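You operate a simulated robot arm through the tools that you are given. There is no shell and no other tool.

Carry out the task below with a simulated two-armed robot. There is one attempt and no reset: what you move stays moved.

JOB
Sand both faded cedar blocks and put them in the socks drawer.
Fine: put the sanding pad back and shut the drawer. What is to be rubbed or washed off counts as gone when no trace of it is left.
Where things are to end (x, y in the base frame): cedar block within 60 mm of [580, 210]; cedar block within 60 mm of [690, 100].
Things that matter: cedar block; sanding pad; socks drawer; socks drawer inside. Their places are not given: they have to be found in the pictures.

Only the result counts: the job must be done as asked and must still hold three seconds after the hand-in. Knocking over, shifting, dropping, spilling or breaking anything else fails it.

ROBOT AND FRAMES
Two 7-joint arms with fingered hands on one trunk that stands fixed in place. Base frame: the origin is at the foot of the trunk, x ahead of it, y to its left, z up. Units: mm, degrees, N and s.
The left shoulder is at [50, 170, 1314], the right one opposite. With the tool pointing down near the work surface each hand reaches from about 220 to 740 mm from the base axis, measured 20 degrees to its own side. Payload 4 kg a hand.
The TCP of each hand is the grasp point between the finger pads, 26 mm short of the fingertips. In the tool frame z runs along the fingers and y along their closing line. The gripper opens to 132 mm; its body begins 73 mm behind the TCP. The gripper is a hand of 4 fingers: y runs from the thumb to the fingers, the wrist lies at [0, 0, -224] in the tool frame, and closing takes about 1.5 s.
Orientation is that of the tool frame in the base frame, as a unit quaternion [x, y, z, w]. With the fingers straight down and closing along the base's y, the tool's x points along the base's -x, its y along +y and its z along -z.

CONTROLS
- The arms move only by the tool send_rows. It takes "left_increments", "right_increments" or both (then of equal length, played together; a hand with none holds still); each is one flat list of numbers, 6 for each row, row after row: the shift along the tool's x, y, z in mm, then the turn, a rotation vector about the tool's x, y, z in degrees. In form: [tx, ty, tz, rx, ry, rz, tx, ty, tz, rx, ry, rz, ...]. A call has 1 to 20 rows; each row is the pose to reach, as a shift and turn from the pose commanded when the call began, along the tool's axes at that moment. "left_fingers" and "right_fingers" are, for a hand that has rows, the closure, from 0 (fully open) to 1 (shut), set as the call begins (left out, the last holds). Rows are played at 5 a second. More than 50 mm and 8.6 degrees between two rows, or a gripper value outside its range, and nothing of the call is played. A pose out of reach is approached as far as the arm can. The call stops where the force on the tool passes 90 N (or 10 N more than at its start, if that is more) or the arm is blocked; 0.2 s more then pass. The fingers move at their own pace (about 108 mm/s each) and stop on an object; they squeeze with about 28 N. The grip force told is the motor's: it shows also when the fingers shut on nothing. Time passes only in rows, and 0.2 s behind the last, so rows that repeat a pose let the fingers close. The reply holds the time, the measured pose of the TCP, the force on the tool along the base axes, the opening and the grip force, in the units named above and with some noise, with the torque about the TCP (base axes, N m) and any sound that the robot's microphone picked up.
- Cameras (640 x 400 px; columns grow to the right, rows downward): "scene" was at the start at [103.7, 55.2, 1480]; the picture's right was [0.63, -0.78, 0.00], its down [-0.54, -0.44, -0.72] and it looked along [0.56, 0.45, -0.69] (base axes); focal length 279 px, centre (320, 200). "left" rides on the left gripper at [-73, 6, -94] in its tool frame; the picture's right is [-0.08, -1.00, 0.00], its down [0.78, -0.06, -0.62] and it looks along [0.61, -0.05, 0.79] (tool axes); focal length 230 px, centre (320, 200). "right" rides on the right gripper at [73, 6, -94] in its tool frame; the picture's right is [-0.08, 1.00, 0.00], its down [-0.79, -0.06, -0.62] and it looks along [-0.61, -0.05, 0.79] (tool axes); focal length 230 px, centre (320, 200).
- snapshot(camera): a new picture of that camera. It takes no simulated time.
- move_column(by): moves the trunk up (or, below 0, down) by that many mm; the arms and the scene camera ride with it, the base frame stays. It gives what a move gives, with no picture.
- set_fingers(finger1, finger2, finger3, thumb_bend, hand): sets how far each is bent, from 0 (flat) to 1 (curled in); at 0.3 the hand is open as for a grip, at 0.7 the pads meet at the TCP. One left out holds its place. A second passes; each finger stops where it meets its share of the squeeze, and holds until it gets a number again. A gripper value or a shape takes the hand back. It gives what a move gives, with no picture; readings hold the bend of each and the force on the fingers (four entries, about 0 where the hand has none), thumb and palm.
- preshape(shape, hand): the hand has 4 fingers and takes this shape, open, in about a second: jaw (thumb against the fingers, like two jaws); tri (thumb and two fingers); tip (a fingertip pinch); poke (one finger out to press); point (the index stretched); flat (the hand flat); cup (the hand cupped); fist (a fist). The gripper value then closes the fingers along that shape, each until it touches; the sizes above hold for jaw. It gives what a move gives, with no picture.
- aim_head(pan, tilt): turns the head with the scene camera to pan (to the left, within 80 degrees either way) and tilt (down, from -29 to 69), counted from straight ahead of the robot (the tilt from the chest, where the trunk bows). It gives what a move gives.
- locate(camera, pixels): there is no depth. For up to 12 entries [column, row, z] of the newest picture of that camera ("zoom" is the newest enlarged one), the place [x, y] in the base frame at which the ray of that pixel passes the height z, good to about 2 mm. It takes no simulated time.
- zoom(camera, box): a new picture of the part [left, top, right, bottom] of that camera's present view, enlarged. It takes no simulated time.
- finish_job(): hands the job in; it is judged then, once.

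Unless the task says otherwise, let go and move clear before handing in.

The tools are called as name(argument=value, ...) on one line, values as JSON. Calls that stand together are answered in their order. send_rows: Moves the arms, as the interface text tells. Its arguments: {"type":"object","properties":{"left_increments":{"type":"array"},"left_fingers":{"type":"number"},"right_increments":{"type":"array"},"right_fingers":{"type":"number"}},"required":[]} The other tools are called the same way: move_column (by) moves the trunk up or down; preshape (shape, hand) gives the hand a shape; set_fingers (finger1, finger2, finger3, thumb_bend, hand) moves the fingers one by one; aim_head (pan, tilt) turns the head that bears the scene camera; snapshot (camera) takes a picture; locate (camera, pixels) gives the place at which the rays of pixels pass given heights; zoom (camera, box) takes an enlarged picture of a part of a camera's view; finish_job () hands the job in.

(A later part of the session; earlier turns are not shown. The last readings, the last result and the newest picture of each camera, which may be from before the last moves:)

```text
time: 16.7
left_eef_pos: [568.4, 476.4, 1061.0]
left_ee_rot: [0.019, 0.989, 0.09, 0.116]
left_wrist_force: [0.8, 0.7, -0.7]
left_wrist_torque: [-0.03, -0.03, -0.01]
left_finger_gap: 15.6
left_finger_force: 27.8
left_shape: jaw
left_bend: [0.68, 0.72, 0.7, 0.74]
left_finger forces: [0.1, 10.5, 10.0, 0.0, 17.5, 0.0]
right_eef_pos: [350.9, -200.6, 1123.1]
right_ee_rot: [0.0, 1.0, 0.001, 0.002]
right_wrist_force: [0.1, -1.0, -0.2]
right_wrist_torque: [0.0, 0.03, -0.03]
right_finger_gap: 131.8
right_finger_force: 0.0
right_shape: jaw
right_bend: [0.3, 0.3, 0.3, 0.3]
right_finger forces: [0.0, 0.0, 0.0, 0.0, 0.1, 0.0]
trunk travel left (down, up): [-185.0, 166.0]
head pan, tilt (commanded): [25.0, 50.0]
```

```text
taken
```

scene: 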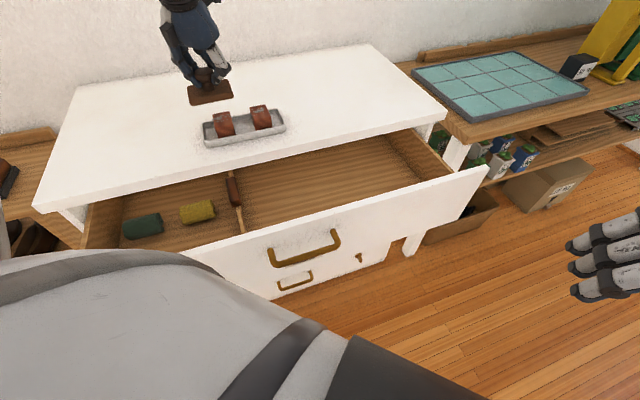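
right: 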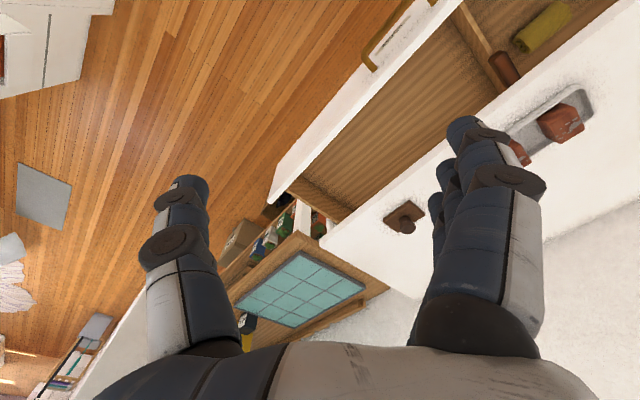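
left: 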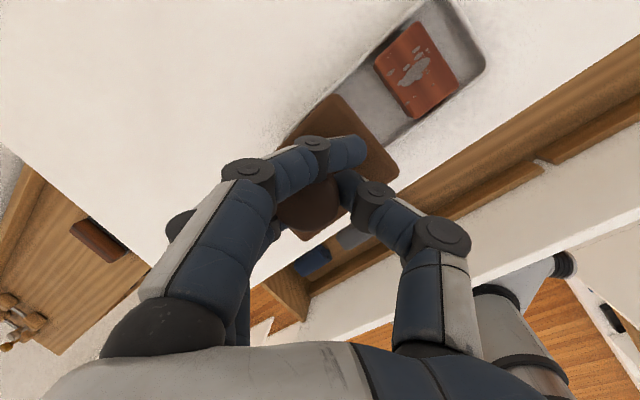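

The pad now looks close to level above block A. The left picture shows block B's top at about (415,70), so I'll zoom in on both and measure.

zoom(camera="scene", box=[150, 50, 310, 150])

zoom(camera="left", box=[260, 0, 500, 240])

locate(camera="left", pixels=[[375, 67, 950], [411, 23, 950], [459, 83, 950], [418, 117, 950], [335, 96, 1020], [335, 96, 1000], [399, 172, 1020], [399, 172, 1000], [303, 240, 1020], [303, 240, 1000], [441, 1, 922], [486, 68, 922]])

locate(camera="scene", pixels=[[188, 87, 1020], [188, 87, 1000], [191, 103, 1020], [191, 103, 1000], [232, 97, 1020], [232, 97, 1000], [250, 107, 950], [264, 104.5, 950], [269, 112, 950]])

```text
4.00 times, centred on (230, 100) of scene
```

zoom: 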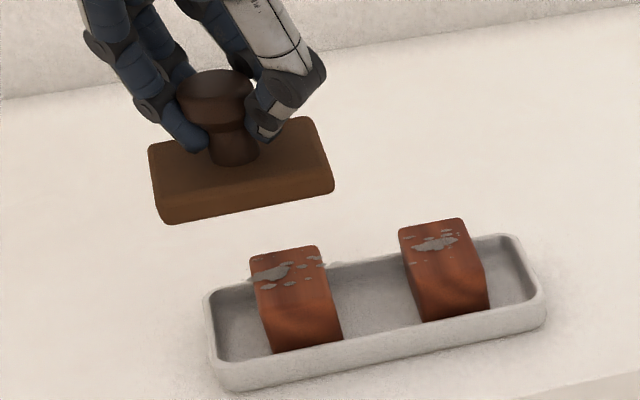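

```text
1.67 times, centred on (380, 120) of left
```

zoom: 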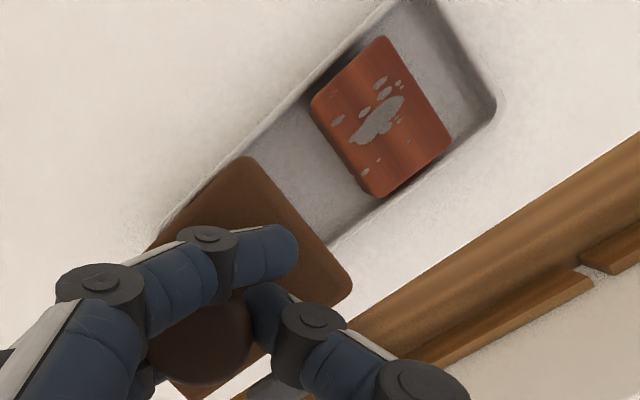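

```text
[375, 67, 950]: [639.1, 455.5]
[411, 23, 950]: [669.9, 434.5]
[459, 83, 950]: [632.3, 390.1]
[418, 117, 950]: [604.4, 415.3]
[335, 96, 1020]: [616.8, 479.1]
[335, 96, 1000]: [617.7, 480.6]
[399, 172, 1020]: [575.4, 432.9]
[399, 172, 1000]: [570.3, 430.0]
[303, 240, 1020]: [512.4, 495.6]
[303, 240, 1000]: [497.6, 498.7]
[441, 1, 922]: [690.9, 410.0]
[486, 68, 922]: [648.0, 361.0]
```

```text
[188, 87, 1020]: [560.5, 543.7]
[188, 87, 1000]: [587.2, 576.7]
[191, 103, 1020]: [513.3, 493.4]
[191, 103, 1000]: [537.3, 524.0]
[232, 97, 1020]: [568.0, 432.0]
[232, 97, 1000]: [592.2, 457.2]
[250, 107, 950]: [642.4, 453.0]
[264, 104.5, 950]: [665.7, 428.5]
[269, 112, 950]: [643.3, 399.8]
```

The pad is level to within measuring error, its plate centre near (565,487). Block B's top is centred at (636,423). Now block A's exact position from the scene view.

locate(camera="scene", pixels=[[212.5, 114.5, 950], [229.5, 111.5, 950], [233, 121, 950], [216, 124, 950], [201, 127, 922], [285, 113, 922], [206, 147, 900], [287, 128, 900], [285, 132, 900]])

zoom(camera="scene", box=[195, 95, 291, 155])

```text
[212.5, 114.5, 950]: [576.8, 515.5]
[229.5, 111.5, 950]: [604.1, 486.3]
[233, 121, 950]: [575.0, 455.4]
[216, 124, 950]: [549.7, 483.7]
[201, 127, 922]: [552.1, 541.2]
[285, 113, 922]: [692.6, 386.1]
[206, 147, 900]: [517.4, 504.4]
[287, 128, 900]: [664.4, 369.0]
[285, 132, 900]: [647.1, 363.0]
```

```text
6.67 times, centred on (243, 125) of scene
```

zoom: 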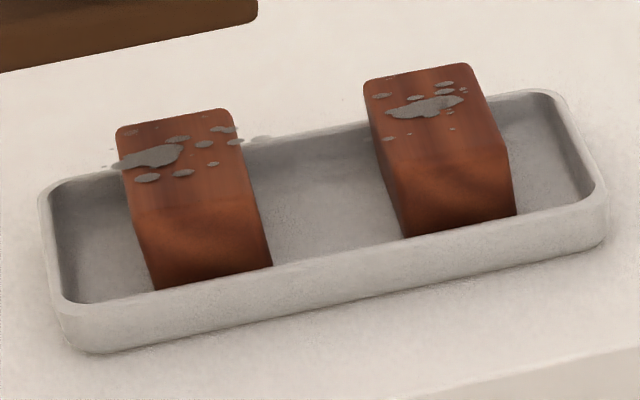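

Block A's top is centred at (570,480.5). I'll shift the pad 8.5 mm along the tray and lower it to about 7 mm above the block.

send_rows(left_increments=[-6.2, -5.8, 0.4, 0, 0, 0, -2, -9, 15, 0, 0, 0, 1, -12, 30, 0, 0, 0, 4.2, -14.2, 44.4, 0, 0, 0, 4.2, -14.2, 44.4, 0, 0, 0])

zoom(camera="scene", box=[160, 60, 304, 150])

snapshot(camera="left")

```text
time: 17.9
left_eef_pos: [575.8, 470.1, 1016.2]
left_ee_rot: [0.019, 0.989, 0.09, 0.116]
left_wrist_force: [-0.1, 0.4, 0.0]
left_wrist_torque: [0.01, -0.01, -0.03]
left_finger_gap: 15.5
left_finger_force: 28.3
left_shape: jaw
left_bend: [0.68, 0.72, 0.7, 0.74]
left_finger forces: [0.0, 10.5, 10.3, 0.1, 17.2, 0.0]
right_eef_pos: [349.7, -199.7, 1122.1]
right_ee_rot: [0.0, 1.0, 0.0, 0.001]
right_wrist_force: [-0.1, -0.6, 0.3]
right_wrist_torque: [0.02, 0.02, -0.01]
right_finger_gap: 132.0
right_finger_force: 0.1
right_shape: jaw
right_bend: [0.3, 0.3, 0.3, 0.3]
right_finger forces: [0.0, 0.0, 0.0, 0.0, 0.0, 0.0]
trunk travel left (down, up): [-185.0, 166.0]
head pan, tilt (commanded): [25.0, 50.0]
```

```text
4.44 times, centred on (232, 105) of scene
```

zoom: 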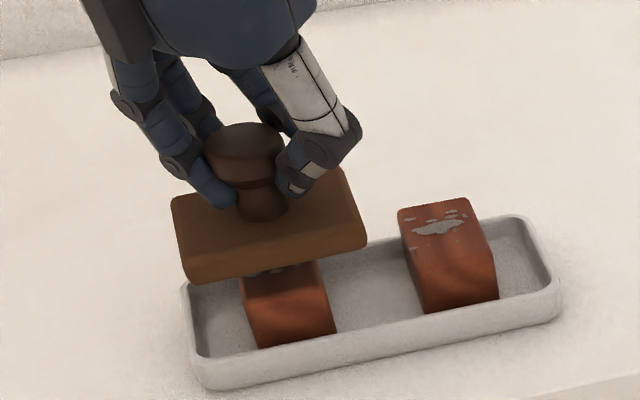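

```text
taken
```

left: 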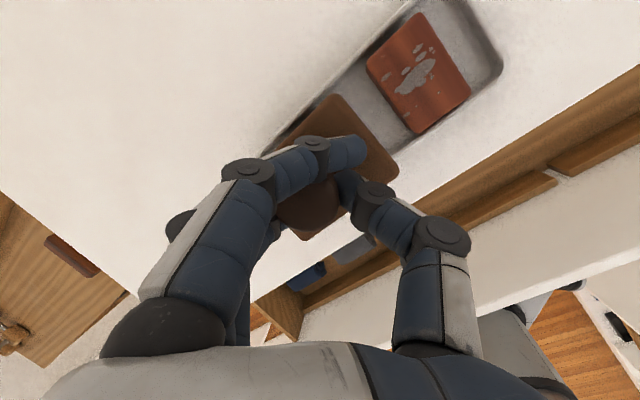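

The pad hovers just above block A, covering its top. I'll descend in small steps and watch for contact in the z force.

send_rows(left_increments=[0.45, -0.36, 1.9, 0, 0, 0, 0.9, -0.7, 3.8, 0, 0, 0, 1.36, -1.1, 5.75, 0, 0, 0])

send_rows(left_increments=[0.23, -0.18, 0.96, 0, 0, 0, 0.45, -0.36, 1.9, 0, 0, 0])

```text
time: 18.7
left_eef_pos: [577.1, 469.9, 1009.8]
left_ee_rot: [0.019, 0.989, 0.09, 0.116]
left_wrist_force: [0.1, -0.4, -0.3]
left_wrist_torque: [-0.01, -0.01, 0.01]
left_finger_gap: 15.4
left_finger_force: 28.0
left_shape: jaw
left_bend: [0.68, 0.72, 0.7, 0.74]
left_finger forces: [0.1, 10.5, 10.3, 0.1, 17.2, 0.1]
right_eef_pos: [351.1, -200.4, 1122.5]
right_ee_rot: [0.0, 1.0, 0.0, 0.001]
right_wrist_force: [0.3, -0.2, 0.8]
right_wrist_torque: [0.0, 0.01, -0.01]
right_finger_gap: 131.9
right_finger_force: 0.1
right_shape: jaw
right_bend: [0.3, 0.3, 0.3, 0.3]
right_finger forces: [0.0, 0.0, 0.0, 0.1, 0.0, 0.1]
trunk travel left (down, up): [-185.0, 166.0]
head pan, tilt (commanded): [25.0, 50.0]
```

```text
time: 19.3
left_eef_pos: [576.0, 470.3, 1007.7]
left_ee_rot: [0.019, 0.989, 0.09, 0.116]
left_wrist_force: [0.6, -0.3, -0.6]
left_wrist_torque: [0.02, -0.01, 0.01]
left_finger_gap: 15.6
left_finger_force: 28.2
left_shape: jaw
left_bend: [0.68, 0.72, 0.7, 0.74]
left_finger forces: [0.0, 10.5, 10.4, 0.0, 17.2, 0.0]
right_eef_pos: [350.3, -200.1, 1122.4]
right_ee_rot: [-0.001, 1.0, 0.0, 0.0]
right_wrist_force: [0.4, -0.5, -1.0]
right_wrist_torque: [-0.02, 0.0, -0.01]
right_finger_gap: 131.6
right_finger_force: 0.1
right_shape: jaw
right_bend: [0.3, 0.3, 0.3, 0.3]
right_finger forces: [0.0, 0.0, 0.0, 0.1, 0.0, 0.0]
trunk travel left (down, up): [-185.0, 166.0]
head pan, tilt (commanded): [25.0, 50.0]
```

No contact yet at TCP z≈1008. I'll go on down in 1.5 mm steps.

send_rows(left_increments=[0.23, -0.18, 0.96, 0, 0, 0, 0.45, -0.36, 1.9, 0, 0, 0])

send_rows(left_increments=[0.23, -0.18, 0.96, 0, 0, 0, 0.35, -0.27, 1.43, 0, 0, 0])

zoom(camera="scene", box=[180, 80, 276, 140])

```text
time: 19.9
left_eef_pos: [575.4, 469.7, 1005.8]
left_ee_rot: [0.019, 0.989, 0.091, 0.115]
left_wrist_force: [-0.1, -0.5, -0.5]
left_wrist_torque: [0.02, 0.0, 0.0]
left_finger_gap: 15.9
left_finger_force: 27.7
left_shape: jaw
left_bend: [0.68, 0.72, 0.7, 0.74]
left_finger forces: [0.1, 10.5, 10.3, 0.1, 17.3, 0.0]
right_eef_pos: [350.1, -200.4, 1122.1]
right_ee_rot: [0.0, 1.0, 0.0, 0.001]
right_wrist_force: [0.1, 0.1, -0.2]
right_wrist_torque: [-0.01, 0.01, 0.0]
right_finger_gap: 132.1
right_finger_force: 0.1
right_shape: jaw
right_bend: [0.3, 0.3, 0.3, 0.3]
right_finger forces: [0.1, 0.1, 0.1, 0.1, 0.0, 0.0]
trunk travel left (down, up): [-185.0, 166.0]
head pan, tilt (commanded): [25.0, 50.0]
```

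```text
time: 20.5
left_eef_pos: [575.3, 470.6, 1005.3]
left_ee_rot: [0.018, 0.989, 0.09, 0.116]
left_wrist_force: [-0.4, -0.2, -0.8]
left_wrist_torque: [-0.02, -0.01, 0.01]
left_finger_gap: 15.6
left_finger_force: 27.9
left_shape: jaw
left_bend: [0.68, 0.72, 0.7, 0.74]
left_finger forces: [0.1, 10.5, 10.3, 0.0, 17.2, 0.1]
right_eef_pos: [350.9, -201.4, 1122.5]
right_ee_rot: [0.0, 1.0, 0.0, 0.001]
right_wrist_force: [0.3, 0.7, -0.1]
right_wrist_torque: [-0.01, 0.01, 0.01]
right_finger_gap: 132.0
right_finger_force: 0.1
right_shape: jaw
right_bend: [0.3, 0.3, 0.3, 0.3]
right_finger forces: [0.0, 0.1, 0.0, 0.0, 0.0, 0.0]
trunk travel left (down, up): [-185.0, 166.0]
head pan, tilt (commanded): [25.0, 50.0]
```

```text
6.67 times, centred on (228, 110) of scene
```

zoom: 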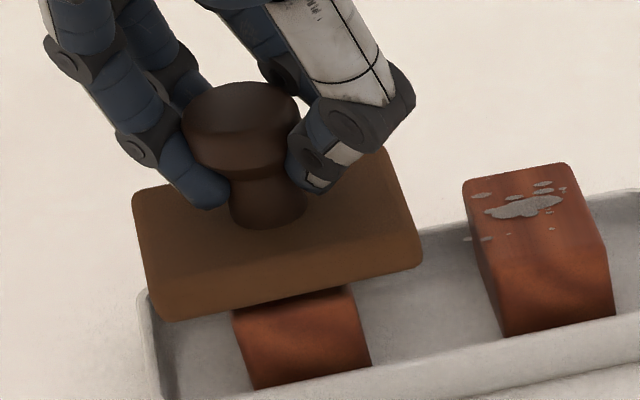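

There is still a thin shadow gap between the pad and the block. I'll keep lowering.

send_rows(left_increments=[0.23, -0.18, 0.96, 0, 0, 0, 0.45, -0.36, 1.9, 0, 0, 0])

send_rows(left_increments=[0.23, -0.18, 0.96, 0, 0, 0, 0.35, -0.27, 1.43, 0, 0, 0])

zoom(camera="scene", box=[180, 80, 276, 140])

```text
time: 21.1
left_eef_pos: [576.8, 470.9, 1001.5]
left_ee_rot: [0.019, 0.989, 0.09, 0.116]
left_wrist_force: [0.3, 0.5, -0.1]
left_wrist_torque: [0.0, 0.0, -0.01]
left_finger_gap: 15.2
left_finger_force: 28.2
left_shape: jaw
left_bend: [0.68, 0.72, 0.7, 0.74]
left_finger forces: [0.0, 10.5, 10.4, 0.1, 17.2, 0.1]
right_eef_pos: [351.1, -200.6, 1122.6]
right_ee_rot: [0.0, 1.0, 0.0, 0.001]
right_wrist_force: [0.1, 0.3, -0.5]
right_wrist_torque: [-0.01, 0.0, 0.01]
right_finger_gap: 132.2
right_finger_force: 0.0
right_shape: jaw
right_bend: [0.3, 0.3, 0.3, 0.3]
right_finger forces: [0.1, 0.1, 0.0, 0.0, 0.0, 0.0]
trunk travel left (down, up): [-185.0, 166.0]
head pan, tilt (commanded): [25.0, 50.0]
```

```text
time: 21.7
left_eef_pos: [575.5, 470.7, 1001.0]
left_ee_rot: [0.019, 0.989, 0.09, 0.115]
left_wrist_force: [-0.5, -0.8, -1.5]
left_wrist_torque: [0.02, -0.05, 0.0]
left_finger_gap: 15.3
left_finger_force: 28.4
left_shape: jaw
left_bend: [0.68, 0.72, 0.7, 0.74]
left_finger forces: [0.1, 10.4, 10.3, 0.0, 17.2, 0.0]
right_eef_pos: [351.1, -200.9, 1120.6]
right_ee_rot: [-0.001, 1.0, 0.001, 0.001]
right_wrist_force: [0.1, -0.5, -0.9]
right_wrist_torque: [0.0, 0.0, -0.01]
right_finger_gap: 132.0
right_finger_force: 0.1
right_shape: jaw
right_bend: [0.3, 0.3, 0.3, 0.3]
right_finger forces: [0.0, 0.0, 0.0, 0.0, 0.1, 0.0]
trunk travel left (down, up): [-185.0, 166.0]
head pan, tilt (commanded): [25.0, 50.0]
```

```text
6.67 times, centred on (228, 110) of scene
```

zoom: 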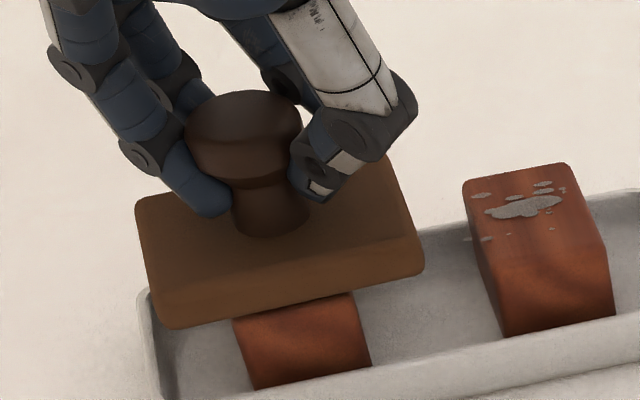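

The pad's front edge appears to be just touching the block's front top edge, and the force is near zero. I'll go in 1 mm steps.

send_rows(left_increments=[0.23, -0.18, 0.96, 0, 0, 0, 0.23, -0.18, 0.96, 0, 0, 0])

send_rows(left_increments=[0.23, -0.18, 0.96, 0, 0, 0, 0.23, -0.18, 0.96, 0, 0, 0])

send_rows(left_increments=[0.23, -0.18, 0.96, 0, 0, 0, 0.23, -0.18, 0.96, 0, 0, 0])

zoom(camera="scene", box=[180, 80, 276, 140])

```text
time: 22.3
left_eef_pos: [575.5, 469.5, 998.3]
left_ee_rot: [0.02, 0.989, 0.09, 0.115]
left_wrist_force: [0.1, 0.3, 0.2]
left_wrist_torque: [-0.04, 0.0, 0.0]
left_finger_gap: 15.3
left_finger_force: 27.6
left_shape: jaw
left_bend: [0.68, 0.72, 0.7, 0.74]
left_finger forces: [0.0, 10.4, 10.4, 0.1, 17.2, 0.0]
right_eef_pos: [350.4, -201.7, 1123.5]
right_ee_rot: [0.0, 1.0, 0.0, 0.001]
right_wrist_force: [1.1, 0.2, 0.3]
right_wrist_torque: [0.02, 0.0, 0.0]
right_finger_gap: 131.9
right_finger_force: 0.0
right_shape: jaw
right_bend: [0.3, 0.3, 0.3, 0.3]
right_finger forces: [0.0, 0.0, 0.0, 0.0, 0.1, 0.0]
trunk travel left (down, up): [-185.0, 166.0]
head pan, tilt (commanded): [25.0, 50.0]
```

```text
time: 22.9
left_eef_pos: [576.7, 468.9, 999.9]
left_ee_rot: [0.019, 0.989, 0.09, 0.116]
left_wrist_force: [0.0, -0.2, -0.7]
left_wrist_torque: [0.05, -0.03, -0.04]
left_finger_gap: 15.3
left_finger_force: 28.1
left_shape: jaw
left_bend: [0.68, 0.72, 0.7, 0.74]
left_finger forces: [0.1, 10.5, 10.4, 0.0, 17.2, 0.0]
right_eef_pos: [350.6, -201.8, 1123.0]
right_ee_rot: [0.0, 1.0, 0.001, 0.0]
right_wrist_force: [0.0, 0.1, 0.9]
right_wrist_torque: [0.0, -0.01, -0.01]
right_finger_gap: 131.8
right_finger_force: 0.0
right_shape: jaw
right_bend: [0.3, 0.3, 0.3, 0.3]
right_finger forces: [0.0, 0.0, 0.0, 0.0, 0.0, 0.0]
trunk travel left (down, up): [-185.0, 166.0]
head pan, tilt (commanded): [25.0, 50.0]
```

```text
time: 23.5
left_eef_pos: [575.1, 470.1, 998.0]
left_ee_rot: [0.02, 0.989, 0.091, 0.116]
left_wrist_force: [0.2, -0.8, 0.3]
left_wrist_torque: [0.03, 0.04, -0.02]
left_finger_gap: 15.5
left_finger_force: 28.2
left_shape: jaw
left_bend: [0.68, 0.72, 0.7, 0.74]
left_finger forces: [0.0, 10.7, 10.7, 0.0, 17.2, 0.0]
right_eef_pos: [350.1, -200.7, 1122.7]
right_ee_rot: [0.0, 1.0, 0.0, 0.002]
right_wrist_force: [0.4, 0.1, 0.5]
right_wrist_torque: [-0.01, 0.0, -0.03]
right_finger_gap: 131.8
right_finger_force: 0.1
right_shape: jaw
right_bend: [0.3, 0.3, 0.3, 0.3]
right_finger forces: [0.0, 0.1, 0.0, 0.0, 0.1, 0.0]
trunk travel left (down, up): [-185.0, 166.0]
head pan, tilt (commanded): [25.0, 50.0]
```

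```text
6.67 times, centred on (228, 110) of scene
```

zoom: 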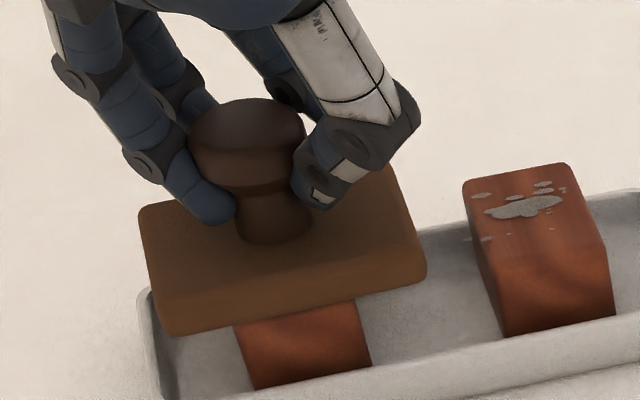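

The finger readings just changed slightly (10.7, 10.7), which may be first contact. I'll take two more 1 mm steps.

send_rows(left_increments=[0.23, -0.18, 0.96, 0, 0, 0, 0.23, -0.18, 0.96, 0, 0, 0])

send_rows(left_increments=[0.23, -0.18, 0.96, 0, 0, 0, 0.23, -0.18, 0.96, 0, 0, 0])

zoom(camera="scene", box=[180, 80, 276, 140])

```text
time: 24.1
left_eef_pos: [575.2, 469.1, 996.9]
left_ee_rot: [0.019, 0.989, 0.091, 0.117]
left_wrist_force: [-0.3, -0.1, 5.3]
left_wrist_torque: [0.12, 0.04, -0.05]
left_finger_gap: 15.4
left_finger_force: 27.4
left_shape: jaw
left_bend: [0.68, 0.72, 0.7, 0.74]
left_finger forces: [0.1, 9.9, 11.3, 0.1, 17.2, 0.0]
right_eef_pos: [350.4, -200.6, 1123.7]
right_ee_rot: [0.0, 1.0, 0.001, 0.001]
right_wrist_force: [-0.4, -0.4, 0.5]
right_wrist_torque: [0.0, -0.02, -0.01]
right_finger_gap: 132.0
right_finger_force: 0.0
right_shape: jaw
right_bend: [0.3, 0.3, 0.3, 0.3]
right_finger forces: [0.0, 0.1, 0.0, 0.1, 0.1, 0.0]
trunk travel left (down, up): [-185.0, 166.0]
head pan, tilt (commanded): [25.0, 50.0]
```

```text
time: 24.7
left_eef_pos: [574.8, 468.1, 996.9]
left_ee_rot: [0.019, 0.989, 0.091, 0.117]
left_wrist_force: [1.6, 0.0, 9.5]
left_wrist_torque: [0.21, 0.14, 0.0]
left_finger_gap: 15.5
left_finger_force: 28.2
left_shape: jaw
left_bend: [0.68, 0.72, 0.71, 0.74]
left_finger forces: [0.1, 8.9, 11.7, 0.1, 17.2, 0.0]
right_eef_pos: [350.9, -201.8, 1121.7]
right_ee_rot: [0.001, 1.0, 0.002, 0.001]
right_wrist_force: [-0.3, -0.2, -0.4]
right_wrist_torque: [0.01, 0.01, 0.01]
right_finger_gap: 131.8
right_finger_force: 0.0
right_shape: jaw
right_bend: [0.3, 0.3, 0.3, 0.3]
right_finger forces: [0.0, 0.0, 0.1, 0.1, 0.0, 0.0]
trunk travel left (down, up): [-185.0, 166.0]
head pan, tilt (commanded): [25.0, 50.0]
```

```text
6.67 times, centred on (228, 110) of scene
```

zoom: 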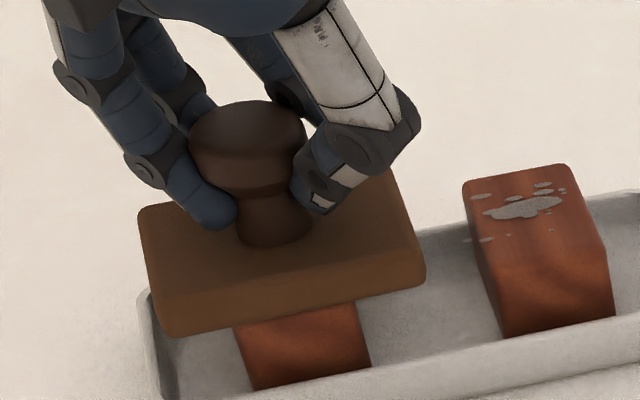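

Contact: 9.5 N upward at TCP z≈997. I'll try a gentle rub along the tray's length (±10 mm) and check that the block and tray stay put.

send_rows(left_increments=[-3.6, -3.4, 0.2, 0, 0, 0, -7.3, -6.8, 0.4, 0, 0, 0, -3.6, -3.4, 0.2, 0, 0, 0, 0, 0, 0, 0, 0, 0, 3.6, 3.4, -0.2, 0, 0, 0, 7.3, 6.8, -0.4, 0, 0, 0, 3.6, 3.4, -0.2, 0, 0, 0, 0, 0, 0, 0, 0, 0])

zoom(camera="scene", box=[180, 80, 291, 150])

```text
time: 26.5
left_eef_pos: [574.7, 469.0, 995.7]
left_ee_rot: [0.02, 0.989, 0.09, 0.115]
left_wrist_force: [-2.6, 0.9, 3.8]
left_wrist_torque: [0.09, 0.2, -0.03]
left_finger_gap: 15.1
left_finger_force: 27.8
left_shape: jaw
left_bend: [0.68, 0.73, 0.71, 0.74]
left_finger forces: [0.1, 9.5, 14.6, 0.0, 18.3, 0.0]
right_eef_pos: [350.2, -200.7, 1121.9]
right_ee_rot: [0.0, 1.0, -0.001, 0.001]
right_wrist_force: [0.5, -0.3, 0.4]
right_wrist_torque: [-0.01, 0.01, 0.01]
right_finger_gap: 132.1
right_finger_force: 0.1
right_shape: jaw
right_bend: [0.3, 0.3, 0.3, 0.3]
right_finger forces: [0.0, 0.0, 0.1, 0.0, 0.0, 0.1]
trunk travel left (down, up): [-185.0, 166.0]
head pan, tilt (commanded): [25.0, 50.0]
```

```text
5.71 times, centred on (236, 115) of scene
```

zoom: 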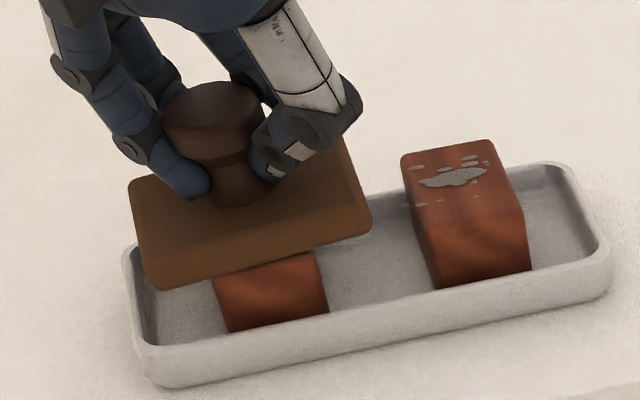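

Block A moved about 1–1.5 px (4–5 mm) along the tray and the tray didn't move. I'll press slightly more, make a few more strokes, then lift to check the marks.

send_rows(left_increments=[0.2, -0.2, 0.9, 0, 0, 0, 5.7, 4.9, 0.6, 0, 0, 0, 11.2, 10, 0.3, 0, 0, 0, 5.7, 4.9, 0.6, 0, 0, 0, 0.2, -0.2, 0.9, 0, 0, 0, -5.3, -5.3, 1.2, 0, 0, 0, -10.7, -10.4, 1.5, 0, 0, 0, -5.3, -5.3, 1.2, 0, 0, 0, 0.2, -0.2, 0.9, 0, 0, 0, 5.7, 4.9, 0.6, 0, 0, 0, 11.2, 10, 0.3, 0, 0, 0, 5.7, 4.9, 0.6, 0, 0, 0, 0.2, -0.2, 0.9, 0, 0, 0, -5.3, -5.3, 1.2, 0, 0, 0, -10.7, -10.4, 1.5, 0, 0, 0, -5.3, -5.3, 1.2, 0, 0, 0, 0.2, -0.2, 0.9, 0, 0, 0])

send_rows(left_increments=[-3, 2.4, -13, 0, 0, 0, -6, 5, -26, 0, 0, 0, -9, 7.3, -38.3, 0, 0, 0])

zoom(camera="scene", box=[180, 80, 291, 150])

snapshot(camera="left")

```text
time: 30.1
left_eef_pos: [575.2, 471.3, 995.6]
left_ee_rot: [0.019, 0.989, 0.09, 0.116]
left_wrist_force: [-0.7, -0.2, -0.6]
left_wrist_torque: [0.01, 0.0, -0.02]
left_finger_gap: 14.7
left_finger_force: 28.2
left_shape: jaw
left_bend: [0.68, 0.73, 0.71, 0.74]
left_finger forces: [0.0, 8.4, 11.8, 0.0, 18.8, 0.0]
right_eef_pos: [350.7, -201.3, 1121.0]
right_ee_rot: [0.0, 1.0, 0.0, 0.001]
right_wrist_force: [-0.1, 0.0, -0.4]
right_wrist_torque: [0.02, -0.04, 0.0]
right_finger_gap: 132.0
right_finger_force: 0.0
right_shape: jaw
right_bend: [0.3, 0.3, 0.3, 0.3]
right_finger forces: [0.0, 0.0, 0.1, 0.0, 0.0, 0.0]
trunk travel left (down, up): [-185.0, 166.0]
head pan, tilt (commanded): [25.0, 50.0]
```

```text
time: 30.9
left_eef_pos: [575.6, 471.4, 1036.8]
left_ee_rot: [0.02, 0.989, 0.09, 0.117]
left_wrist_force: [0.8, 0.4, -0.7]
left_wrist_torque: [0.01, 0.0, 0.02]
left_finger_gap: 14.8
left_finger_force: 28.3
left_shape: jaw
left_bend: [0.68, 0.73, 0.71, 0.74]
left_finger forces: [0.1, 8.4, 11.7, 0.0, 18.8, 0.0]
right_eef_pos: [349.7, -200.4, 1122.3]
right_ee_rot: [0.0, 1.0, -0.001, 0.002]
right_wrist_force: [0.0, 1.1, 0.4]
right_wrist_torque: [-0.02, 0.01, 0.0]
right_finger_gap: 131.9
right_finger_force: 0.0
right_shape: jaw
right_bend: [0.3, 0.3, 0.3, 0.3]
right_finger forces: [0.1, 0.1, 0.1, 0.0, 0.0, 0.0]
trunk travel left (down, up): [-185.0, 166.0]
head pan, tilt (commanded): [25.0, 50.0]
```

```text
5.71 times, centred on (236, 115) of scene
```

zoom: 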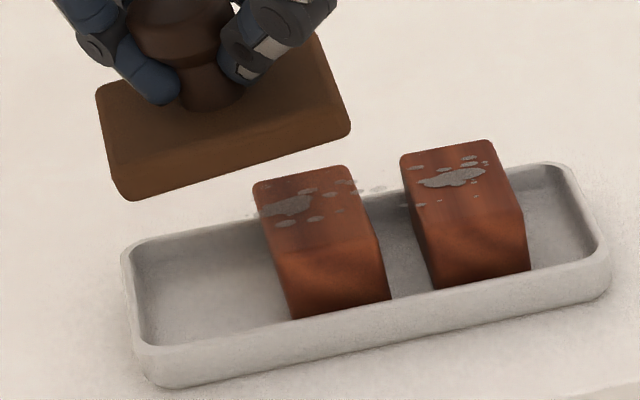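

```text
taken
```

left: 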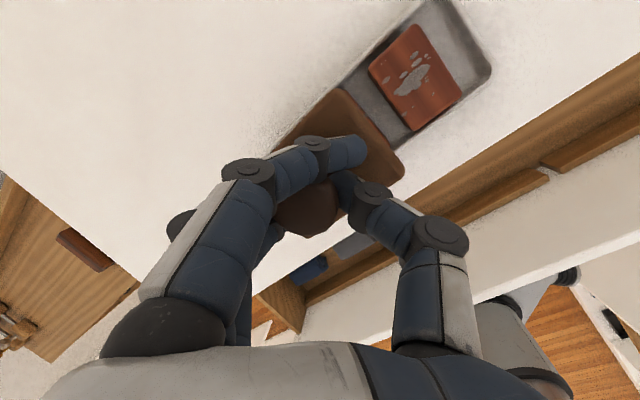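

Block A slid about 40 mm towards block B, and its marks are only partly faded. The pad's left end hangs about 8° low in the grip, so it ratcheted the block along. I'll set the pad down on the free dresser top left of the tray and take a better, straight-down grip.

send_rows(left_increments=[22, 23, -11, 0, 0, 0, 48, 48, -12, 0, 0, 0, 74, 74, -14, 0, 0, 0, 104, 103.6, -15.4, 0, 0, 0])

zoom(camera="scene", box=[100, 60, 292, 180])

snapshot(camera="left")

```text
time: 31.9
left_eef_pos: [469.4, 577.0, 1045.7]
left_ee_rot: [0.02, 0.989, 0.09, 0.117]
left_wrist_force: [-0.7, 0.5, -0.1]
left_wrist_torque: [-0.04, 0.02, -0.02]
left_finger_gap: 14.9
left_finger_force: 27.7
left_shape: jaw
left_bend: [0.68, 0.73, 0.71, 0.74]
left_finger forces: [0.0, 8.4, 11.6, 0.0, 18.7, 0.0]
right_eef_pos: [349.8, -199.8, 1122.7]
right_ee_rot: [0.001, 1.0, 0.001, 0.001]
right_wrist_force: [-0.3, 0.0, -0.3]
right_wrist_torque: [0.0, -0.02, 0.02]
right_finger_gap: 131.9
right_finger_force: 0.1
right_shape: jaw
right_bend: [0.3, 0.3, 0.3, 0.3]
right_finger forces: [0.0, 0.0, 0.0, 0.0, 0.0, 0.0]
trunk travel left (down, up): [-185.0, 166.0]
head pan, tilt (commanded): [25.0, 50.0]
```

```text
3.33 times, centred on (196, 120) of scene
```

zoom: 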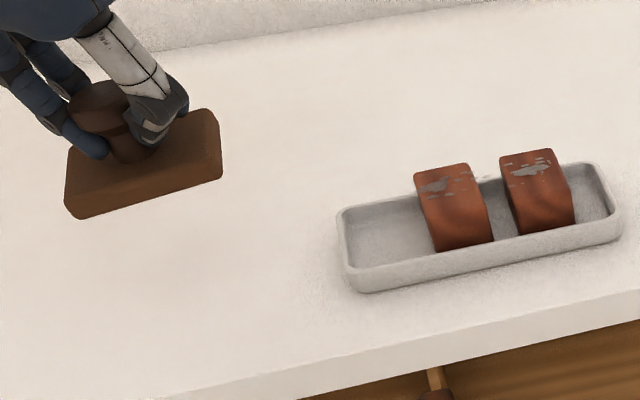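

```text
taken
```

left: 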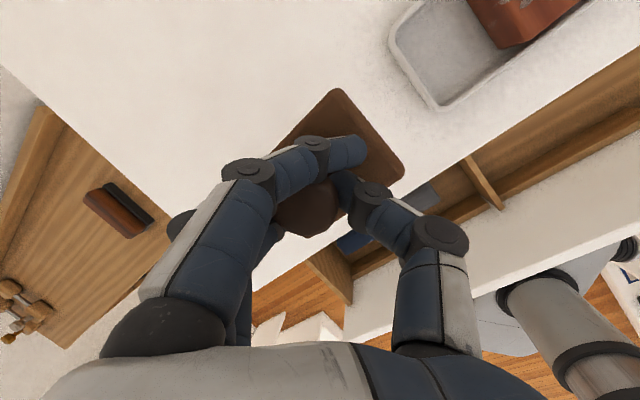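

The area under the pad is clear. I'll lower it to just above the surface, then touch down gently.

send_rows(left_increments=[4, -3.2, 17, 0, 0, 0, 8, -6.5, 34, 0, 0, 0, 12, -9.8, 51, 0, 0, 0, 17, -13.7, 72, 0, 0, 0])

send_rows(left_increments=[0.7, -0.5, 2.9, 0, 0, 0, 1.4, -1.1, 5.7, 0, 0, 0])

zoom(camera="scene", box=[100, 60, 260, 160])

```text
time: 32.9
left_eef_pos: [473.3, 575.0, 971.1]
left_ee_rot: [0.019, 0.989, 0.09, 0.116]
left_wrist_force: [0.0, -0.4, -1.1]
left_wrist_torque: [-0.03, -0.02, 0.02]
left_finger_gap: 14.3
left_finger_force: 28.0
left_shape: jaw
left_bend: [0.68, 0.73, 0.71, 0.74]
left_finger forces: [0.0, 8.3, 11.6, 0.1, 18.6, 0.1]
right_eef_pos: [350.6, -199.7, 1122.8]
right_ee_rot: [0.0, 1.0, -0.001, 0.0]
right_wrist_force: [-0.4, 0.1, 0.5]
right_wrist_torque: [0.0, -0.02, 0.0]
right_finger_gap: 131.8
right_finger_force: 0.0
right_shape: jaw
right_bend: [0.3, 0.3, 0.3, 0.3]
right_finger forces: [0.1, 0.1, 0.0, 0.0, 0.0, 0.0]
trunk travel left (down, up): [-185.0, 166.0]
head pan, tilt (commanded): [25.0, 50.0]
```

```text
time: 33.5
left_eef_pos: [472.9, 575.3, 963.7]
left_ee_rot: [0.02, 0.989, 0.09, 0.116]
left_wrist_force: [0.6, 0.5, -0.5]
left_wrist_torque: [-0.04, 0.01, 0.01]
left_finger_gap: 14.6
left_finger_force: 27.9
left_shape: jaw
left_bend: [0.68, 0.73, 0.71, 0.74]
left_finger forces: [0.0, 8.4, 11.5, 0.1, 18.6, 0.0]
right_eef_pos: [350.2, -200.8, 1122.2]
right_ee_rot: [0.0, 1.0, 0.001, 0.001]
right_wrist_force: [-0.1, 0.9, 0.2]
right_wrist_torque: [0.04, 0.01, 0.03]
right_finger_gap: 131.9
right_finger_force: 0.1
right_shape: jaw
right_bend: [0.3, 0.3, 0.3, 0.3]
right_finger forces: [0.0, 0.0, 0.0, 0.0, 0.0, 0.0]
trunk travel left (down, up): [-185.0, 166.0]
head pan, tilt (commanded): [25.0, 50.0]
```

```text
4.00 times, centred on (180, 110) of scene
```

zoom: 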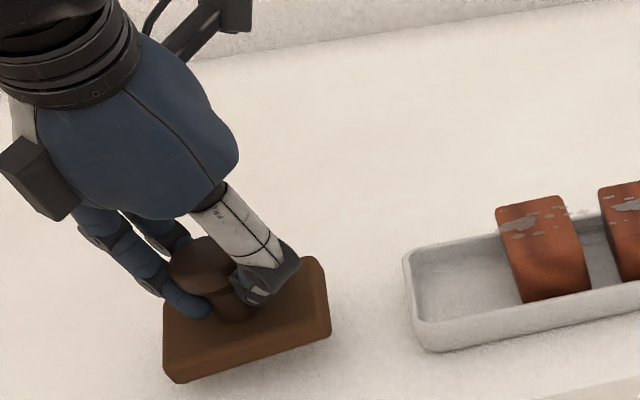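

There's no contact yet (force about 0). I'll keep lowering in small steps.

send_rows(left_increments=[0.7, -0.5, 2.9, 0, 0, 0, 1.4, -1.1, 5.7, 0, 0, 0])

send_rows(left_increments=[0.45, -0.36, 1.9, 0, 0, 0, 0.9, -0.7, 3.8, 0, 0, 0])

send_rows(left_increments=[0.45, -0.36, 1.9, 0, 0, 0, 0.45, -0.36, 1.9, 0, 0, 0])

```text
time: 34.1
left_eef_pos: [473.2, 575.5, 958.0]
left_ee_rot: [0.018, 0.989, 0.09, 0.116]
left_wrist_force: [-0.4, -0.1, -1.5]
left_wrist_torque: [0.01, 0.02, -0.01]
left_finger_gap: 14.7
left_finger_force: 28.5
left_shape: jaw
left_bend: [0.68, 0.73, 0.71, 0.74]
left_finger forces: [0.1, 8.4, 11.5, 0.1, 18.5, 0.0]
right_eef_pos: [350.8, -201.9, 1121.7]
right_ee_rot: [0.001, 1.0, 0.001, 0.001]
right_wrist_force: [-0.1, -0.4, -0.4]
right_wrist_torque: [-0.02, -0.03, 0.01]
right_finger_gap: 132.0
right_finger_force: 0.1
right_shape: jaw
right_bend: [0.3, 0.3, 0.3, 0.3]
right_finger forces: [0.0, 0.1, 0.0, 0.0, 0.0, 0.0]
trunk travel left (down, up): [-185.0, 166.0]
head pan, tilt (commanded): [25.0, 50.0]
```

```text
time: 34.7
left_eef_pos: [472.1, 576.0, 952.9]
left_ee_rot: [0.019, 0.989, 0.09, 0.116]
left_wrist_force: [0.3, 0.5, -0.9]
left_wrist_torque: [-0.03, -0.01, 0.02]
left_finger_gap: 14.5
left_finger_force: 28.1
left_shape: jaw
left_bend: [0.68, 0.73, 0.71, 0.74]
left_finger forces: [0.1, 8.4, 11.6, 0.1, 18.5, 0.0]
right_eef_pos: [351.2, -200.2, 1122.2]
right_ee_rot: [0.0, 1.0, 0.0, 0.001]
right_wrist_force: [0.2, -0.6, 0.0]
right_wrist_torque: [-0.02, 0.0, -0.01]
right_finger_gap: 132.2
right_finger_force: 0.0
right_shape: jaw
right_bend: [0.3, 0.3, 0.3, 0.3]
right_finger forces: [0.0, 0.0, 0.0, 0.0, 0.0, 0.0]
trunk travel left (down, up): [-185.0, 166.0]
head pan, tilt (commanded): [25.0, 50.0]
```

```text
time: 35.3
left_eef_pos: [471.7, 575.3, 953.6]
left_ee_rot: [0.019, 0.989, 0.091, 0.117]
left_wrist_force: [2.1, -1.0, 3.7]
left_wrist_torque: [0.08, 0.13, -0.05]
left_finger_gap: 14.7
left_finger_force: 28.4
left_shape: jaw
left_bend: [0.68, 0.73, 0.71, 0.74]
left_finger forces: [0.0, 9.5, 12.7, 0.0, 19.3, 0.1]
right_eef_pos: [350.8, -200.4, 1123.0]
right_ee_rot: [0.0, 1.0, 0.0, 0.001]
right_wrist_force: [0.5, -0.1, -0.4]
right_wrist_torque: [0.0, 0.01, 0.01]
right_finger_gap: 131.8
right_finger_force: 0.0
right_shape: jaw
right_bend: [0.3, 0.3, 0.3, 0.3]
right_finger forces: [0.0, 0.0, 0.0, 0.1, 0.0, 0.0]
trunk travel left (down, up): [-185.0, 166.0]
head pan, tilt (commanded): [25.0, 50.0]
```

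The pad touched the surface (3.7 N at TCP z≈953), which puts the block tops about 44 mm above the dresser top. I'll open the fingers and look.

send_rows(left_increments=[0, 0, 0, 0, 0, 0, 0, 0, 0, 0, 0, 0, 0, 0, 0, 0, 0, 0, 0, 0, 0, 0, 0, 0, 0, 0, 0, 0, 0, 0, 0, 0, 0, 0, 0, 0], left_fingers=0)

zoom(camera="scene", box=[100, 60, 260, 160])

snapshot(camera="left")

```text
time: 36.7
left_eef_pos: [472.3, 574.8, 957.6]
left_ee_rot: [0.02, 0.988, 0.094, 0.122]
left_wrist_force: [3.2, 13.2, 58.0]
left_wrist_torque: [-2.2, -0.24, 0.19]
left_finger_gap: 128.7
left_finger_force: 0.1
left_shape: jaw
left_bend: [0.3, 0.3, 0.3, 0.4]
left_finger forces: [0.0, 0.0, 0.0, 0.0, 58.0, 0.1]
right_eef_pos: [347.2, -203.0, 1123.4]
right_ee_rot: [0.0, 1.0, 0.002, 0.003]
right_wrist_force: [0.4, 0.5, -0.1]
right_wrist_torque: [-0.01, 0.01, 0.04]
right_finger_gap: 131.9
right_finger_force: 0.1
right_shape: jaw
right_bend: [0.3, 0.3, 0.3, 0.3]
right_finger forces: [0.1, 0.0, 0.0, 0.0, 0.0, 0.1]
trunk travel left (down, up): [-185.0, 166.0]
head pan, tilt (commanded): [25.0, 50.0]
```

```text
4.00 times, centred on (180, 110) of scene
```

zoom: 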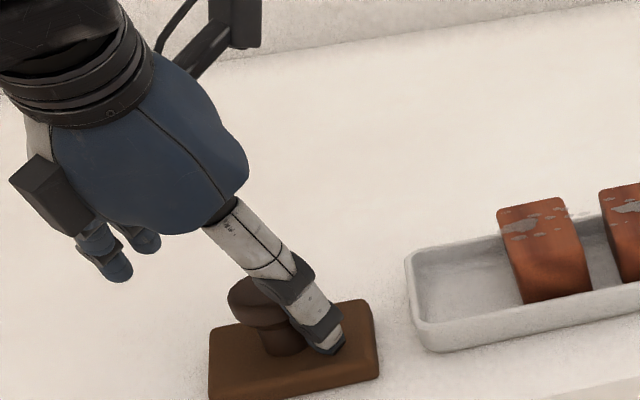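

```text
taken
```

left: 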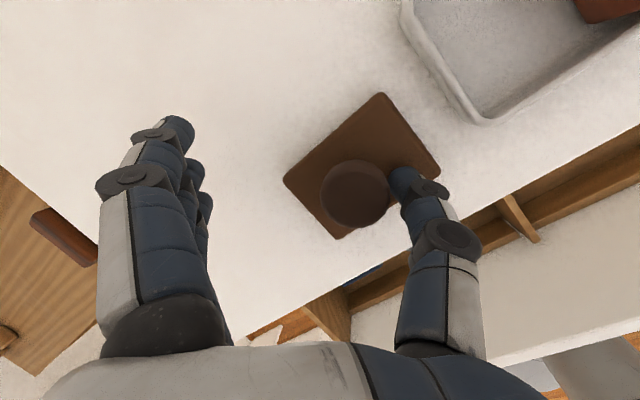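

Opening pushed the thumb onto the pad's right end (58 N), so I'll raise the hand at once, straight up.

send_rows(left_increments=[-2.3, 1.8, -9.6, 0, 0, 0, -5.7, 4.6, -24, 0, 0, 0, -11.3, 9.1, -47.9, 0, 0, 0, -17, 13.7, -71.8, 0, 0, 0])

zoom(camera="scene", box=[100, 60, 292, 180])

snapshot(camera="left")

```text
time: 37.7
left_eef_pos: [470.5, 574.1, 1027.8]
left_ee_rot: [0.018, 0.989, 0.091, 0.116]
left_wrist_force: [-0.1, -1.3, 0.7]
left_wrist_torque: [0.02, -0.02, 0.01]
left_finger_gap: 132.0
left_finger_force: 0.1
left_shape: jaw
left_bend: [0.3, 0.3, 0.3, 0.3]
left_finger forces: [0.0, 0.0, 0.0, 0.0, 0.1, 0.0]
right_eef_pos: [349.6, -201.4, 1123.1]
right_ee_rot: [0.0, 1.0, 0.001, 0.001]
right_wrist_force: [0.5, 0.4, 0.0]
right_wrist_torque: [0.02, 0.01, 0.04]
right_finger_gap: 131.8
right_finger_force: 0.0
right_shape: jaw
right_bend: [0.3, 0.3, 0.3, 0.3]
right_finger forces: [0.0, 0.1, 0.1, 0.1, 0.0, 0.1]
trunk travel left (down, up): [-185.0, 166.0]
head pan, tilt (commanded): [25.0, 50.0]
```

```text
3.33 times, centred on (196, 120) of scene
```

zoom: 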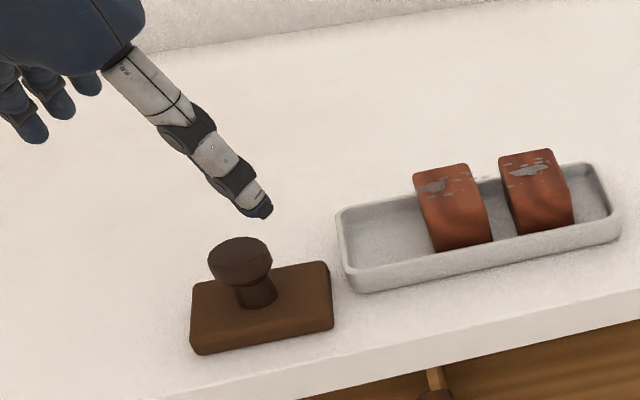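

```text
taken
```

left: 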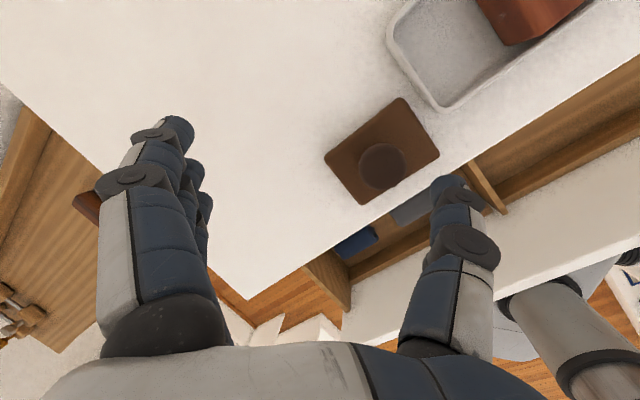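

The pad lies flat and close to the tray's left end. I'll locate it and the tray precisely from the left camera before choosing the new grip direction.

locate(camera="left", pixels=[[382, 166, 955], [404, 97, 917], [439, 155, 917], [361, 205, 917], [325, 158, 917], [387, 43, 922], [440, 111, 922], [450, 110, 900]])

locate(camera="scene", pixels=[[168, 140, 955]])

snapshot(camera="scene")

```text
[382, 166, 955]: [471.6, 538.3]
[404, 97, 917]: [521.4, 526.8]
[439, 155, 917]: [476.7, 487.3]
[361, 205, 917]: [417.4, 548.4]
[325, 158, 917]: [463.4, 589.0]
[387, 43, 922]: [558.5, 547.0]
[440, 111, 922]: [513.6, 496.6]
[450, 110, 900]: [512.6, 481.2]
```

```text
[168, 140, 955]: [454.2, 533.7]
```

```text
taken
```

scene: 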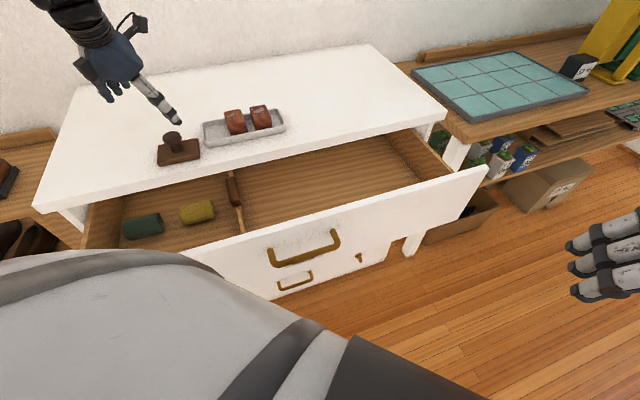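

The knob is at (471.5,538) and the pad lies clear of the tray by about 13 mm. I'll straighten the hand to point straight down, yaw 0, and centre it over the knob at z≈1028.

send_rows(left_increments=[-1, -12, -2, 3.5, 4.4, -0.7, -2, -24, -4, 6.9, 8.9, -1.5, -3.1, -36.4, -6.2, 10.36, 13.3, -2.2, -3.1, -36.4, -6.2, 10.36, 13.3, -2.2])

snapshot(camera="left")

zoom(camera="scene", box=[100, 60, 260, 180])

```text
time: 38.7
left_eef_pos: [472.0, 538.0, 1026.5]
left_ee_rot: [-0.001, 1.0, 0.0, 0.001]
left_wrist_force: [-0.2, -0.2, 0.6]
left_wrist_torque: [0.0, 0.0, 0.0]
left_finger_gap: 131.6
left_finger_force: 0.0
left_shape: jaw
left_bend: [0.3, 0.3, 0.3, 0.3]
left_finger forces: [0.1, 0.0, 0.1, 0.1, 0.0, 0.0]
right_eef_pos: [351.9, -200.2, 1122.1]
right_ee_rot: [0.0, 1.0, 0.0, 0.001]
right_wrist_force: [0.0, -0.6, 0.1]
right_wrist_torque: [-0.01, 0.03, 0.0]
right_finger_gap: 131.7
right_finger_force: 0.0
right_shape: jaw
right_bend: [0.3, 0.3, 0.3, 0.3]
right_finger forces: [0.0, 0.1, 0.0, 0.0, 0.0, 0.0]
trunk travel left (down, up): [-185.0, 166.0]
head pan, tilt (commanded): [25.0, 50.0]
```

```text
taken
```

left: 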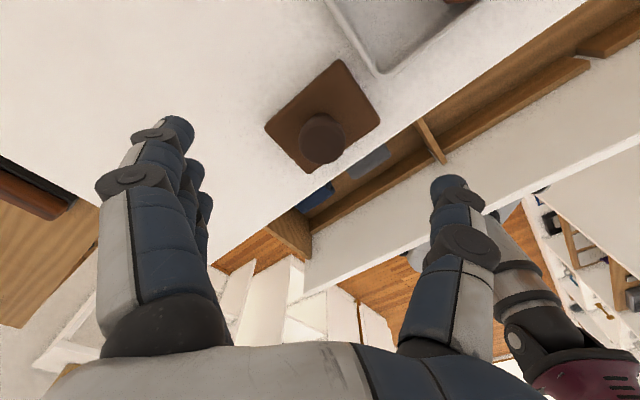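

```text
3.33 times, centred on (180, 120) of scene
```

zoom: 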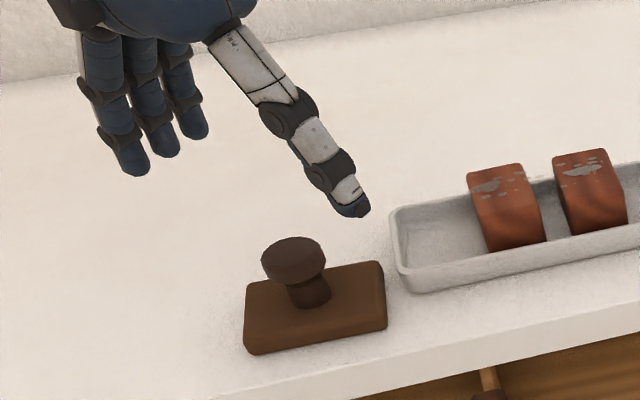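

The hand is straight down over the pad. I'll verify the knob position from this view before descending.

locate(camera="left", pixels=[[322, 138, 955], [341, 60, 917], [380, 122, 917], [308, 173, 917], [265, 127, 917]])

zoom(camera="left", box=[250, 40, 400, 190])

```text
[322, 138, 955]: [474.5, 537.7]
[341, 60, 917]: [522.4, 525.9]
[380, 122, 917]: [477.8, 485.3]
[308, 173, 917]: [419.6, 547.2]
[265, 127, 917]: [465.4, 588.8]
```

```text
2.67 times, centred on (325, 115) of left
```

zoom: 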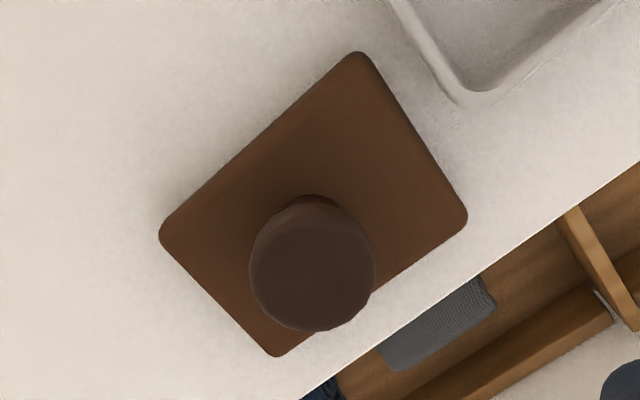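

The knob axis is about (473,537.5). Finger 2 and the thumb sit about 3 mm ahead of the TCP, so a 2 mm shift back centres them. I'll descend to z≈949.

send_rows(left_increments=[2, 0, 20, 0, 0, 0, 2, 0, 40, 0, 0, 0, 2, 0, 60, 0, 0, 0, 2, 0, 72, 0, 0, 0, 2, 0, 77.5, 0, 0, 0])

snapshot(camera="left")

zoom(camera="scene", box=[100, 80, 260, 180])

```text
time: 39.9
left_eef_pos: [471.4, 538.6, 950.7]
left_ee_rot: [0.0, 1.0, 0.0, 0.0]
left_wrist_force: [0.3, -0.3, 0.0]
left_wrist_torque: [-0.03, 0.01, 0.02]
left_finger_gap: 132.0
left_finger_force: 0.0
left_shape: jaw
left_bend: [0.3, 0.3, 0.3, 0.3]
left_finger forces: [0.0, 0.0, 0.1, 0.1, 0.0, 0.1]
right_eef_pos: [350.7, -200.7, 1123.0]
right_ee_rot: [0.0, 1.0, 0.0, 0.001]
right_wrist_force: [-0.7, 0.2, 0.2]
right_wrist_torque: [0.03, 0.04, -0.02]
right_finger_gap: 131.9
right_finger_force: 0.1
right_shape: jaw
right_bend: [0.3, 0.3, 0.3, 0.3]
right_finger forces: [0.0, 0.1, 0.1, 0.1, 0.0, 0.1]
trunk travel left (down, up): [-185.0, 166.0]
head pan, tilt (commanded): [25.0, 50.0]
```

```text
taken
```

left: 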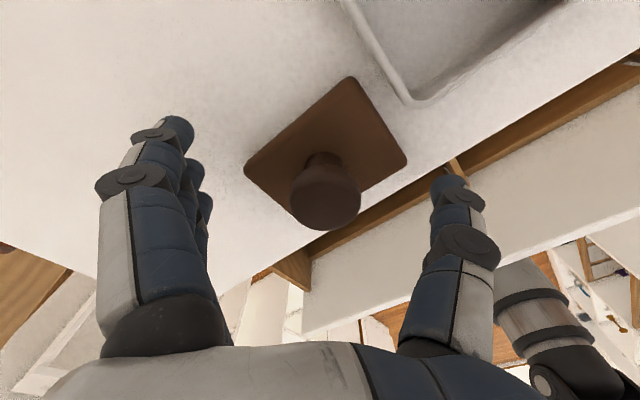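

```text
4.00 times, centred on (180, 130) of scene
```

zoom: 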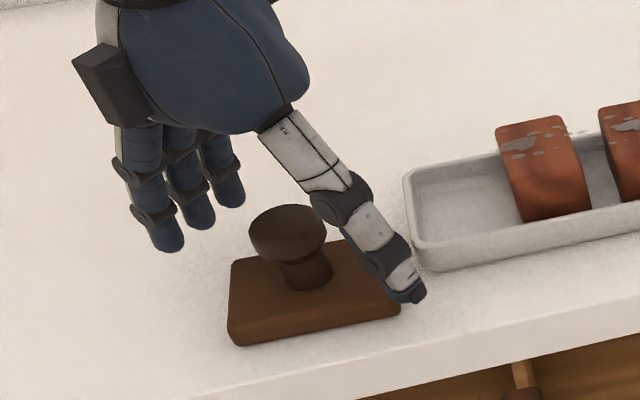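

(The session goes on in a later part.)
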